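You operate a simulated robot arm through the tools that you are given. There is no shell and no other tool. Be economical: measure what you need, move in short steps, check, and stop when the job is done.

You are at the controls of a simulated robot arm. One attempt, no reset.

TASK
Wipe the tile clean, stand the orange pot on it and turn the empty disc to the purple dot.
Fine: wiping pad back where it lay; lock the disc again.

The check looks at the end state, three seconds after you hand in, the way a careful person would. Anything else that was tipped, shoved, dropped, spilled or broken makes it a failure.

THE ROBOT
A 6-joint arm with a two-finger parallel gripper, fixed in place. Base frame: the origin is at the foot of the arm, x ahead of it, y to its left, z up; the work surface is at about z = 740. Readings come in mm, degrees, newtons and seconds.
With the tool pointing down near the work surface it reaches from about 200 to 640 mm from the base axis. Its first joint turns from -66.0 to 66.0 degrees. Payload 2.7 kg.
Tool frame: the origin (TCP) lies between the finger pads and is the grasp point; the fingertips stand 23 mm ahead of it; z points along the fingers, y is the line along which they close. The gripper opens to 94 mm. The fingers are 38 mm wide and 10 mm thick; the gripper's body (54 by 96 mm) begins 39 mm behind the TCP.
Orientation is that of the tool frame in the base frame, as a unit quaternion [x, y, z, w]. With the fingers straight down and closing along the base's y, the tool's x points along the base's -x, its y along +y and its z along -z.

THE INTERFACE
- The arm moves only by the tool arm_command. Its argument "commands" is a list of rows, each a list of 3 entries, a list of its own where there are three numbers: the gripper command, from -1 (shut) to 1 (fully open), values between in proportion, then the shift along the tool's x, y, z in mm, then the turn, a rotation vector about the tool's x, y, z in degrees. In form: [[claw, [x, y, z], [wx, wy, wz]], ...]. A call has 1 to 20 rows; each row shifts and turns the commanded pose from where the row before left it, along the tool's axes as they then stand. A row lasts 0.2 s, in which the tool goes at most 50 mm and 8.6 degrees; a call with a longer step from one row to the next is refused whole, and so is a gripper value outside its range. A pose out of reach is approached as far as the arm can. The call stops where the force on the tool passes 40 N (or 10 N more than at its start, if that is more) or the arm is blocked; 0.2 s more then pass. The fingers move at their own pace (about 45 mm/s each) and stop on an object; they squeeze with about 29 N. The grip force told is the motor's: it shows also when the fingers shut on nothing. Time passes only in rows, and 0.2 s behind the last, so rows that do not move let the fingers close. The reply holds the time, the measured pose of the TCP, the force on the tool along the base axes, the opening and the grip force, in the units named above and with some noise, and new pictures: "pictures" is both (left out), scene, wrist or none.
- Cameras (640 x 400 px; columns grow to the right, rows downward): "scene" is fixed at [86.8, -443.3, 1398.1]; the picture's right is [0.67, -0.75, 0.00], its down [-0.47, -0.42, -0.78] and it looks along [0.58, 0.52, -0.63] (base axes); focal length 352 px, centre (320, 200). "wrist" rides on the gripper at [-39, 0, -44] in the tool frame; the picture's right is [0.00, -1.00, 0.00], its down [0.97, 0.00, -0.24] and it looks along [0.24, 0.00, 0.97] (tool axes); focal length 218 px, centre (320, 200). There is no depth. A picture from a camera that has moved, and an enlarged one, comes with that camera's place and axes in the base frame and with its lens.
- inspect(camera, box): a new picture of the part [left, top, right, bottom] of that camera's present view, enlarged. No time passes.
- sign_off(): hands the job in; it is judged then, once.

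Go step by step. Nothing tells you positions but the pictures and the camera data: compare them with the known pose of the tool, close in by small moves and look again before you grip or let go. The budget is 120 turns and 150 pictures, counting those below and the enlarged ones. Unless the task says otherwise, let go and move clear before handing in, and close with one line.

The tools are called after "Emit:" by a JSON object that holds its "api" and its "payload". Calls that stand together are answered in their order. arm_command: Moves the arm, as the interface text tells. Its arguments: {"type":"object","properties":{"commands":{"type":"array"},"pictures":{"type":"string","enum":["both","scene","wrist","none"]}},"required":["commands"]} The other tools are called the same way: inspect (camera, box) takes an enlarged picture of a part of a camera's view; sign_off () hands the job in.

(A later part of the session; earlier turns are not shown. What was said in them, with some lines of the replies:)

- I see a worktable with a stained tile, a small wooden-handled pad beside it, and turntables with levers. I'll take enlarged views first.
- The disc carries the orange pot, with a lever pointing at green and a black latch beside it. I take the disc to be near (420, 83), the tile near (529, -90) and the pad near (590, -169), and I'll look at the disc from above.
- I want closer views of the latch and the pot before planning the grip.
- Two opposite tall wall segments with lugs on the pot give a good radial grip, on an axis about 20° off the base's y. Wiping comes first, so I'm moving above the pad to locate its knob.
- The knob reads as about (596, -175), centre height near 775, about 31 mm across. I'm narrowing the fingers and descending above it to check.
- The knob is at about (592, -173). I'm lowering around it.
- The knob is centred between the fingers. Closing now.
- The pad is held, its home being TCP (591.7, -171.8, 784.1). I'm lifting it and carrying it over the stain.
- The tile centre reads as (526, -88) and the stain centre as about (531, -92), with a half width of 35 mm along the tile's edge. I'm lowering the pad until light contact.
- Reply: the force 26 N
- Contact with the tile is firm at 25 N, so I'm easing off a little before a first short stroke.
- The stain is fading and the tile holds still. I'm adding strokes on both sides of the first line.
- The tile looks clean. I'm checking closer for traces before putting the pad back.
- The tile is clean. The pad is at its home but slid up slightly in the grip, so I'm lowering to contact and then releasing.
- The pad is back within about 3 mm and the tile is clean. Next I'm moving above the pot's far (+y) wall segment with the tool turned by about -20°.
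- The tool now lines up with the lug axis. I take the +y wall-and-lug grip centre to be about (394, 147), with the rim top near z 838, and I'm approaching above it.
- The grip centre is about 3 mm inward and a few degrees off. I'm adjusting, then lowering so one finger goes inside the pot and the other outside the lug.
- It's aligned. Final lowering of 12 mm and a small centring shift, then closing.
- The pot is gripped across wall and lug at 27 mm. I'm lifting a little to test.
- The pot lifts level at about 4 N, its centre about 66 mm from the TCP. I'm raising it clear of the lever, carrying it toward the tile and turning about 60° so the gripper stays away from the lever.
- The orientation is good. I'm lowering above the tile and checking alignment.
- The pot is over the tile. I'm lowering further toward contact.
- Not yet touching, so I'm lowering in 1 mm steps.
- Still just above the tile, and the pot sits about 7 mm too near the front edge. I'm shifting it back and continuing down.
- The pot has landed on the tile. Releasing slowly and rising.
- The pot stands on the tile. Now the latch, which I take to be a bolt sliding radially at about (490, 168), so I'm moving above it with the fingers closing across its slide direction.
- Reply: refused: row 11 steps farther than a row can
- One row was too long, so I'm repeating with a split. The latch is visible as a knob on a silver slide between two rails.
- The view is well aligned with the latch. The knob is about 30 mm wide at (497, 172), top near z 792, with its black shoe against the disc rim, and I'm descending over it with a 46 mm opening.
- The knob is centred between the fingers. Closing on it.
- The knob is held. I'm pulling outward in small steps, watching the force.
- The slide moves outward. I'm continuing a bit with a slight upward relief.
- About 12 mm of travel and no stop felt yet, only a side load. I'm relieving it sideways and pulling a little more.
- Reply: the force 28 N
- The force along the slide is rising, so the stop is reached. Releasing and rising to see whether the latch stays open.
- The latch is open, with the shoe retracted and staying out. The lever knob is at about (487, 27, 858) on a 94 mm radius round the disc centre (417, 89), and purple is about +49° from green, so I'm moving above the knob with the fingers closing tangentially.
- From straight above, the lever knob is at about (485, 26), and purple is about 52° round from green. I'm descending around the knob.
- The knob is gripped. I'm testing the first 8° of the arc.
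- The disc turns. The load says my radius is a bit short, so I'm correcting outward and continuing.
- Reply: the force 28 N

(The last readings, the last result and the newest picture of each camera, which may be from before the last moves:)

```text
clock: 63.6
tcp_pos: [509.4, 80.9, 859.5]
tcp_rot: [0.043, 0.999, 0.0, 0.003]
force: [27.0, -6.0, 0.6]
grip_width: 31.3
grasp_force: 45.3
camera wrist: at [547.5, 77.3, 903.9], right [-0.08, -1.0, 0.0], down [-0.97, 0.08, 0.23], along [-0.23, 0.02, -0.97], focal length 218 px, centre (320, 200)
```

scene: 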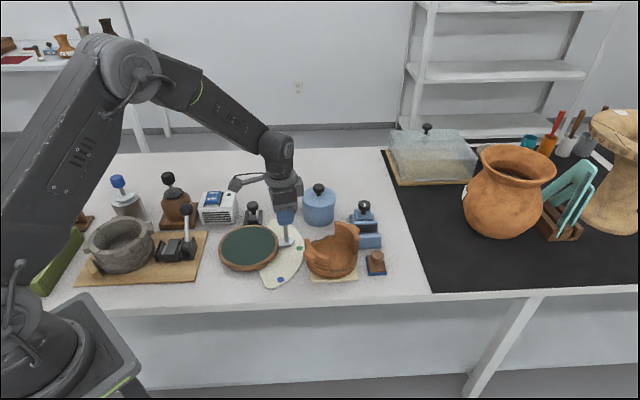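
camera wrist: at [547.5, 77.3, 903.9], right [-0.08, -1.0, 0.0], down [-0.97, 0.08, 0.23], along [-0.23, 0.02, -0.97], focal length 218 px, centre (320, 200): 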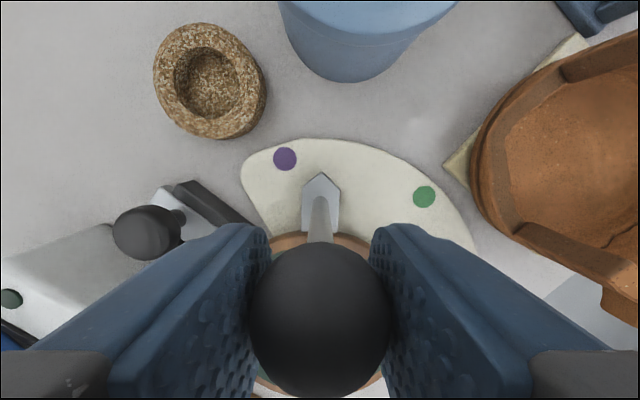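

Emit:
{"api": "arm_command", "payload": {"commands": [[-1, [-2, 0, 0], [0, 0, 0]], [-1, [-0.3, 6.6, 0], [0, 0, -4]], [-1, [0, 6.6, 0], [0, 0, -4]], [-1, [0, 3.3, 0], [0, 0, -2]], [-1, [0, 0, 0], [0, 0, 0]]], "pictures": "wrist"}}

Emit:
{"api": "inspect", "payload": {"camera": "wrist", "box": [240, 120, 400, 245]}}

```text
clock: 64.8
tcp_pos: [508.4, 96.8, 860.2]
tcp_rot: [-0.044, 0.999, 0.001, 0.002]
force: [3.3, -1.4, 26.9]
grip_width: 31.4
grasp_force: 44.9
camera wrist: at [548.3, 100.6, 903.7], right [0.09, -1.0, 0.0], down [-0.97, -0.09, 0.24], along [-0.24, -0.02, -0.97], focal length 218 px, centre (320, 200)
```

wrist: 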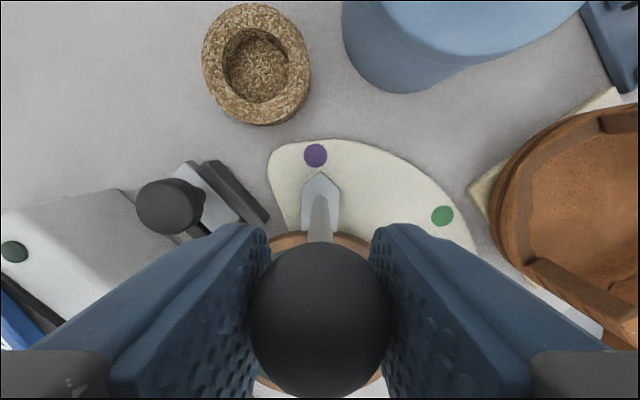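

```text
3.20 times, centred on (320, 182) of wrist
camera zoom: at [548.3, 100.6, 903.7], right [0.09, -1.0, 0.0], down [-0.97, -0.09, 0.24], along [-0.24, -0.02, -0.97], focal length 698 px, centre (320, 256)
```

zoom: 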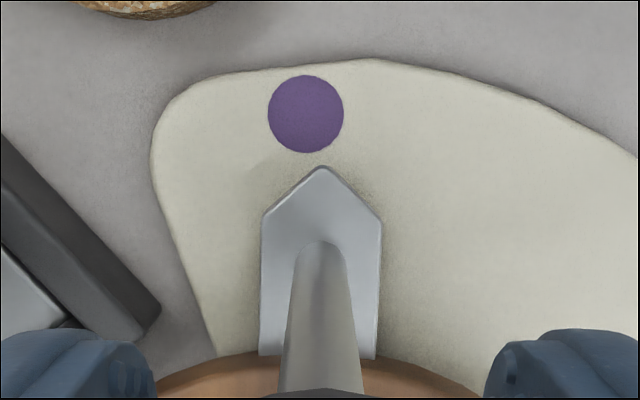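

Nearly there. The pointer needs about 2° more to point at the purple dot.

Emit:
{"api": "arm_command", "payload": {"commands": [[-1, [0, 3.1, -0.8], [0, 0, -1.9]], [-1, [0, 0, 0], [0, 0, 0]], [-1, [0, 0, 0], [0, 0, 0]]], "pictures": "none"}}

Emit:
{"api": "inspect", "payload": {"camera": "wrist", "box": [240, 120, 400, 245]}}

```text
clock: 65.6
tcp_pos: [509.9, 99.1, 858.1]
tcp_rot: [-0.06, 0.998, 0.0, 0.001]
force: [0.1, 3.3, 21.2]
grip_width: 31.7
grasp_force: 44.5
```

```text
3.20 times, centred on (320, 182) of wrist
camera zoom: at [548.0, 104.6, 903.6], right [0.12, -0.99, 0.0], down [-0.96, -0.12, 0.24], along [-0.24, -0.03, -0.97], focal length 698 px, centre (320, 256)
```

zoom: 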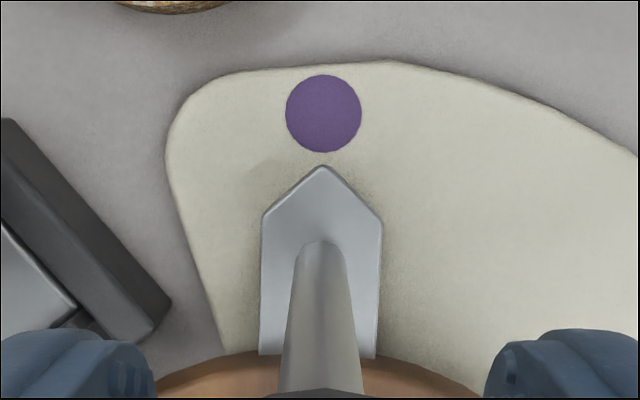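

The pointer is dead on purple. Releasing the lever and rising.

Emit:
{"api": "arm_command", "payload": {"commands": [[-1, [0, 0, -0.7], [0, 0, 0]], [-0.3, [0, 0, 0], [0, 0, 0]], [0, [0, 0, 0], [0, 0, 0]], [0.4, [0, 0, 0], [0, 0, 0]], [0.4, [0, 0, 0], [0, 0, 0]], [0.4, [0, 0, -25], [0, 0, 0]], [0.4, [0, 0, -45], [0, 0, 0]], [0.4, [0, 0, -30], [0, 0, 0]], [0.4, [0, 0, 0], [0, 0, 0]]]}}

Emit:
{"api": "inspect", "payload": {"camera": "wrist", "box": [220, 100, 420, 265]}}

```text
clock: 67.6
tcp_pos: [510.4, 99.0, 962.9]
tcp_rot: [-0.06, 0.998, 0.0, -0.001]
force: [-0.4, -0.1, 0.4]
grip_width: 65.7
grasp_force: 0.0
camera wrist: at [549.4, 103.7, 1006.2], right [0.12, -0.99, 0.0], down [-0.96, -0.12, 0.24], along [-0.24, -0.03, -0.97], focal length 218 px, centre (320, 200)
```

scene: 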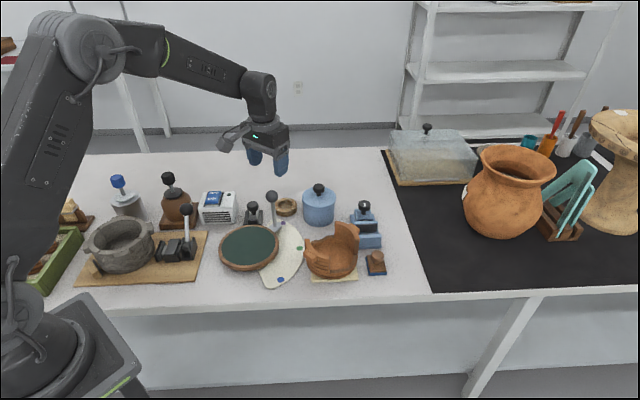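
wrist: 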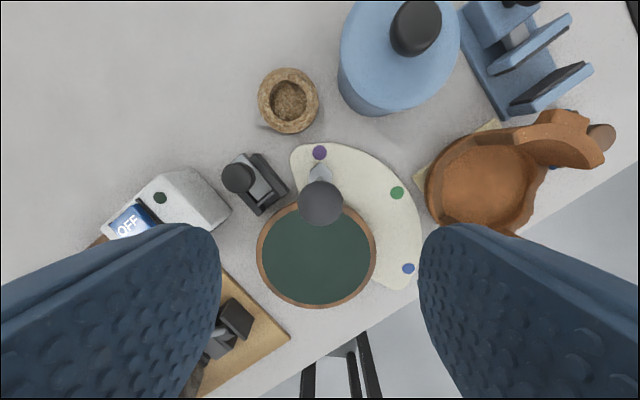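

```text
2.42 times, centred on (320, 182) of wrist
camera zoom: at [549.4, 103.7, 1006.2], right [0.12, -0.99, 0.0], down [-0.96, -0.12, 0.24], along [-0.24, -0.03, -0.97], focal length 529 px, centre (320, 242)
```

zoom: 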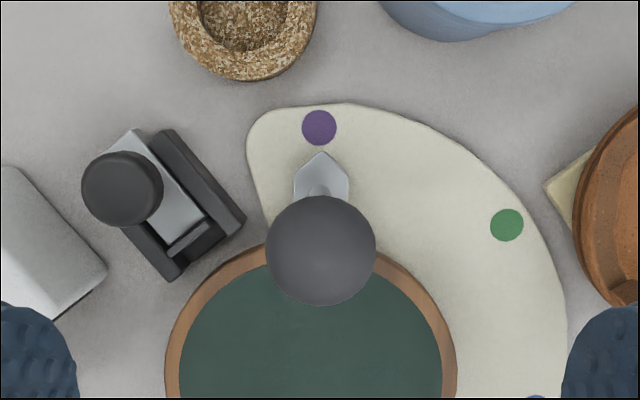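

The disc stayed on purple. Now to lock, I'll push the latch knob back inward with closed fingers from its outer side, since that keeps the gripper away from the lever.

Emit:
{"api": "arm_command", "payload": {"commands": [[-1, [0, 0, 0], [0, 0, -7.72]], [-1, [0, 0, 0], [0, 0, -7.72]], [-1, [0, 0, 0], [0, 0, -7.72]], [-1, [0, 0, 0], [0, 0, -7.72]], [-1, [0, 0, 0], [0, 0, -7.72]], [-1, [-35.7, 20.3, 0], [0, 0, 0]], [-1, [-35.7, 20.3, 0], [0, 0, 0]], [-1, [-35.7, 20.3, 0], [0, 0, 0]], [-1, [0, 0, 45], [0, 0, 0]], [-1, [0, 0, 45], [0, 0, 0]], [-1, [0, 0, 45], [0, 0, 0]], [-1, [0, 0, 0], [0, 0, 0]]]}}

Emit:
{"api": "inspect", "payload": {"camera": "scene", "box": [190, 170, 310, 245]}}

```text
clock: 70.2
tcp_pos: [540.9, 219.3, 824.4]
tcp_rot: [-0.387, 0.922, 0.0, 0.0]
force: [-0.7, 0.1, -0.3]
grip_width: 0.0
grasp_force: 29.5
camera wrist: at [567.8, 246.9, 869.2], right [0.71, -0.7, 0.0], down [-0.68, -0.69, 0.24], along [-0.17, -0.17, -0.97], focal length 218 px, centre (320, 200)
```

scene: 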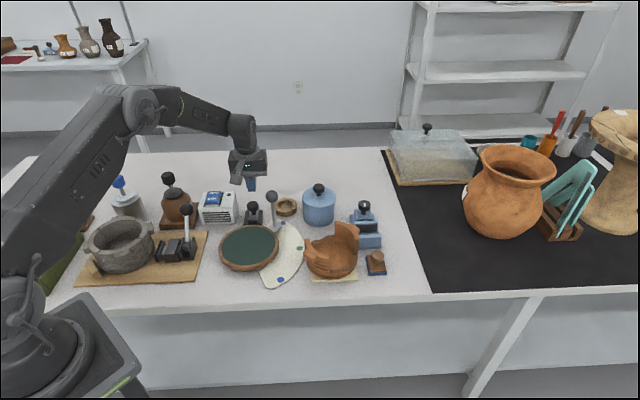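
wrist: 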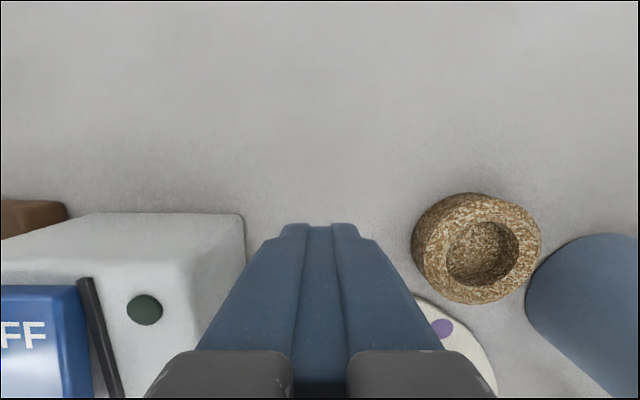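

```text
5.33 times, centred on (250, 208) of scene
camera zoom: at [86.8, -443.3, 1398.1], right [0.67, -0.75, 0.0], down [-0.47, -0.42, -0.78], along [0.58, 0.52, -0.63], focal length 1875 px, centre (693, 160)
```

zoom: 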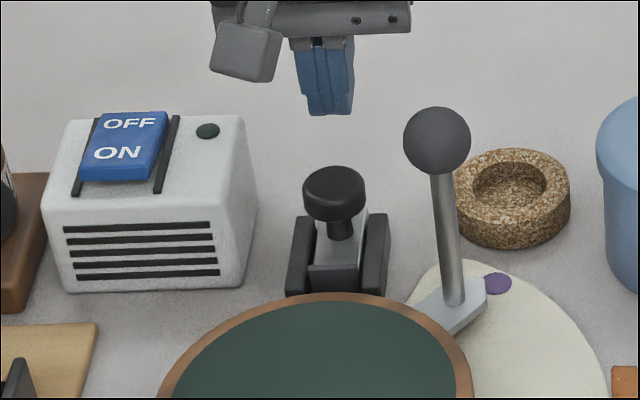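

Emit:
{"api": "arm_command", "payload": {"commands": [[-1, [0, -1.5, 28], [0, 0, 0]], [-1, [10, 0, 0], [0, 0, 0]], [-1, [3, 0, 0], [0, 0, 0]], [-1, [3, 0, 0], [0, 0, 0]], [-1, [0, 0, 0], [0, 0, 0]]], "pictures": "none"}}

Emit:
{"api": "inspect", "payload": {"camera": "scene", "box": [190, 170, 310, 245]}}

```text
clock: 71.4
tcp_pos: [532.0, 205.5, 798.3]
tcp_rot: [-0.386, 0.922, -0.001, 0.0]
force: [1.9, 1.7, -0.1]
grip_width: 0.0
grasp_force: 29.0
```

```text
5.33 times, centred on (250, 208) of scene
camera zoom: at [86.9, -443.3, 1398.1], right [0.67, -0.75, 0.0], down [-0.47, -0.42, -0.78], along [0.58, 0.52, -0.63], focal length 1875 px, centre (693, 160)
```

zoom: 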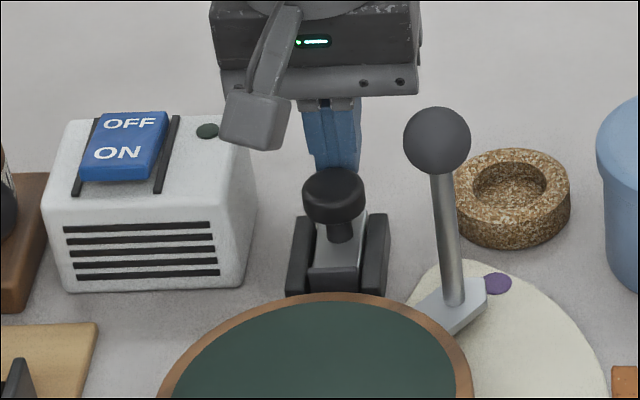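

The fingers are touching the knob. Pushing inward.

Emit:
{"api": "arm_command", "payload": {"commands": [[-1, [3, 0, 0], [0, 0, 0]], [-1, [3, 0, 0], [0, 0, 0]], [-1, [3, 0, 0], [0, 0, 0]], [-1, [3, 0, 0], [0, 0, 0]], [-1, [0, 0, 0], [0, 0, 0]]], "pictures": "none"}}

Emit:
{"api": "inspect", "payload": {"camera": "scene", "box": [190, 170, 310, 245]}}

```text
clock: 72.6
tcp_pos: [522.4, 196.7, 796.5]
tcp_rot: [-0.387, 0.922, -0.001, -0.001]
force: [1.2, -1.1, 0.9]
grip_width: 0.0
grasp_force: 29.3
```

```text
5.33 times, centred on (250, 208) of scene
camera zoom: at [86.8, -443.3, 1398.1], right [0.67, -0.75, 0.0], down [-0.47, -0.42, -0.78], along [0.58, 0.52, -0.63], focal length 1875 px, centre (693, 160)
```

zoom: 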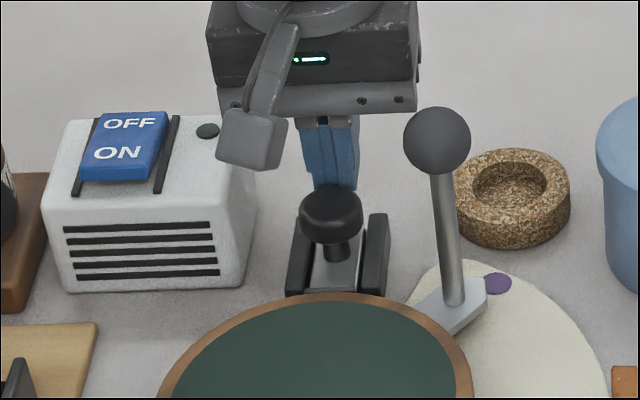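

The knob is about back where it was when locked. I'm pushing a touch more to feel the stop.

Emit:
{"api": "arm_command", "payload": {"commands": [[-1, [1.5, 0, 0], [0, 0, 0]], [-1, [1.5, 0, 0], [0, 0, 0]], [-1, [0, 0, 0], [0, 0, 0]]], "pictures": "none"}}

```text
clock: 73.4
tcp_pos: [520.0, 193.9, 797.1]
tcp_rot: [-0.387, 0.922, 0.0, 0.0]
force: [0.1, -0.7, 0.4]
grip_width: 0.0
grasp_force: 29.2
```

Emit:
{"api": "arm_command", "payload": {"commands": [[-1, [1.5, 0, 0], [0, 0, 0]], [-1, [0, 0, 0], [0, 0, 0]]], "pictures": "none"}}

Emit:
{"api": "inspect", "payload": {"camera": "scene", "box": [210, 190, 310, 252]}}

```text
clock: 74.0
tcp_pos: [519.6, 195.2, 797.7]
tcp_rot: [-0.387, 0.922, 0.0, 0.002]
force: [4.7, 8.4, -4.4]
grip_width: 0.0
grasp_force: 29.1
```

```text
6.40 times, centred on (260, 221) of scene
camera zoom: at [87.0, -443.1, 1398.2], right [0.67, -0.74, 0.0], down [-0.47, -0.42, -0.78], along [0.58, 0.52, -0.63], focal length 2250 px, centre (704, 66)
```

zoom: 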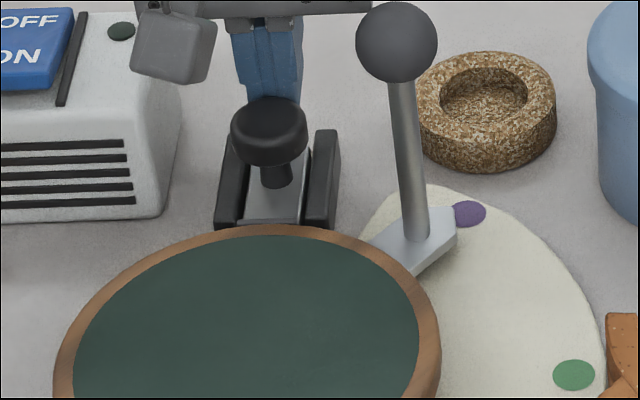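

The stop is felt at 9 N and the knob is at its original locked place. Backing off and rising for a full check.

Emit:
{"api": "arm_command", "payload": {"commands": [[-1, [-15, 0, 0], [0, 0, 0]], [-1, [-15, 0, -10], [0, 0, 0]], [-1, [0, 0, -40], [0, 0, 0]], [-1, [20, 0, -40], [0, 0, 0]], [0.5, [20, 0, -40], [0, 0, 0]], [0.5, [0, 0, -20], [0, 0, 0]], [0.5, [0, 0, 0], [0, 0, 0]]]}}

Emit:
{"api": "inspect", "payload": {"camera": "wrist", "box": [240, 140, 440, 285]}}

Emit:
{"api": "inspect", "payload": {"camera": "scene", "box": [200, 170, 400, 295]}}

```text
clock: 75.6
tcp_pos: [511.7, 188.2, 949.6]
tcp_rot: [-0.387, 0.922, 0.0, 0.0]
force: [-0.4, 0.8, 0.2]
grip_width: 68.9
grasp_force: 0.0
camera wrist: at [538.8, 215.7, 993.8], right [0.71, -0.7, 0.0], down [-0.68, -0.69, 0.24], along [-0.17, -0.17, -0.97], focal length 218 px, centre (320, 200)
```

scene: 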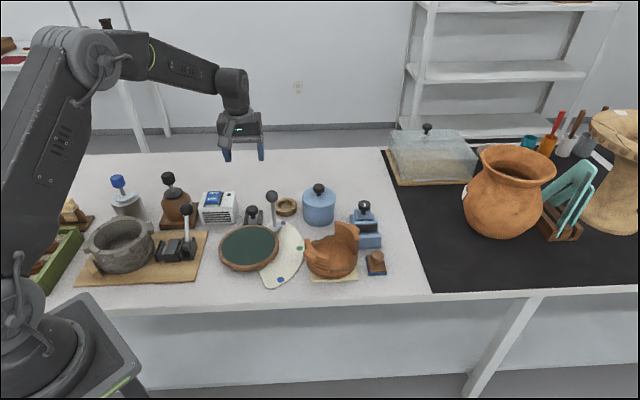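
wrist: 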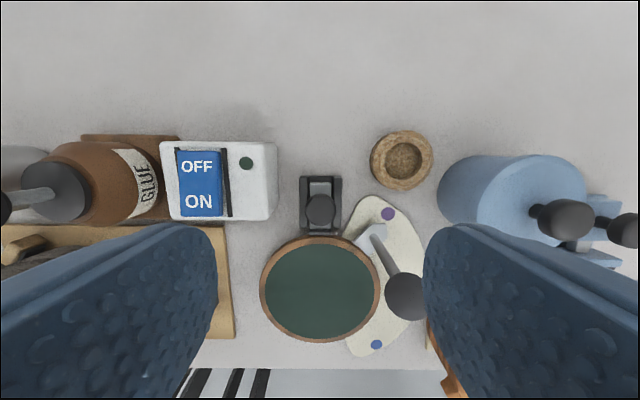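

```text
2.76 times, centred on (340, 212) of wrist
camera zoom: at [538.8, 215.7, 993.8], right [0.71, -0.7, 0.0], down [-0.68, -0.69, 0.24], along [-0.17, -0.17, -0.97], focal length 602 px, centre (265, 166)
```

zoom: 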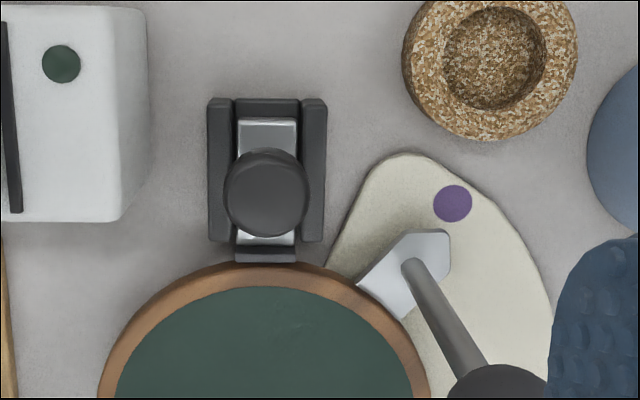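

```text
3.20 times, centred on (300, 232) of scene
camera zoom: at [86.8, -443.3, 1398.1], right [0.67, -0.75, 0.0], down [-0.47, -0.42, -0.78], along [0.58, 0.52, -0.63], focal length 1125 px, centre (384, 96)
```

zoom: 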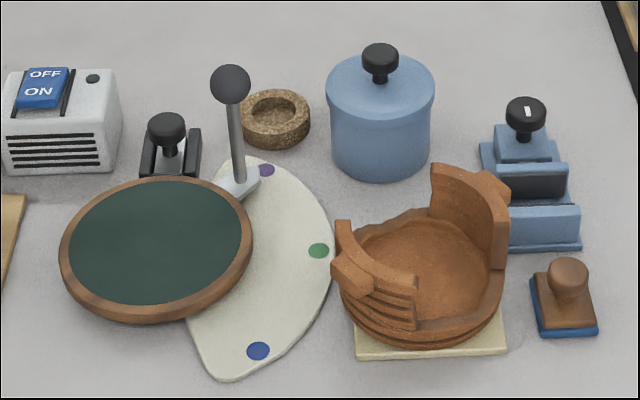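

Everything checks out in the last views: the tile is clean with the pot standing on it, the pointer is on purple, the latch is back in, the pad is in its place and the gripper is clear. Handing in.

Emit:
{"api": "sign_off", "payload": {}}

```text
The job is handed in.
```

The tile is wiped clean with the orange pot standing on it, the empty disc is turned to the purple dot and locked again, and the pad is back within about 3 mm of where it lay.
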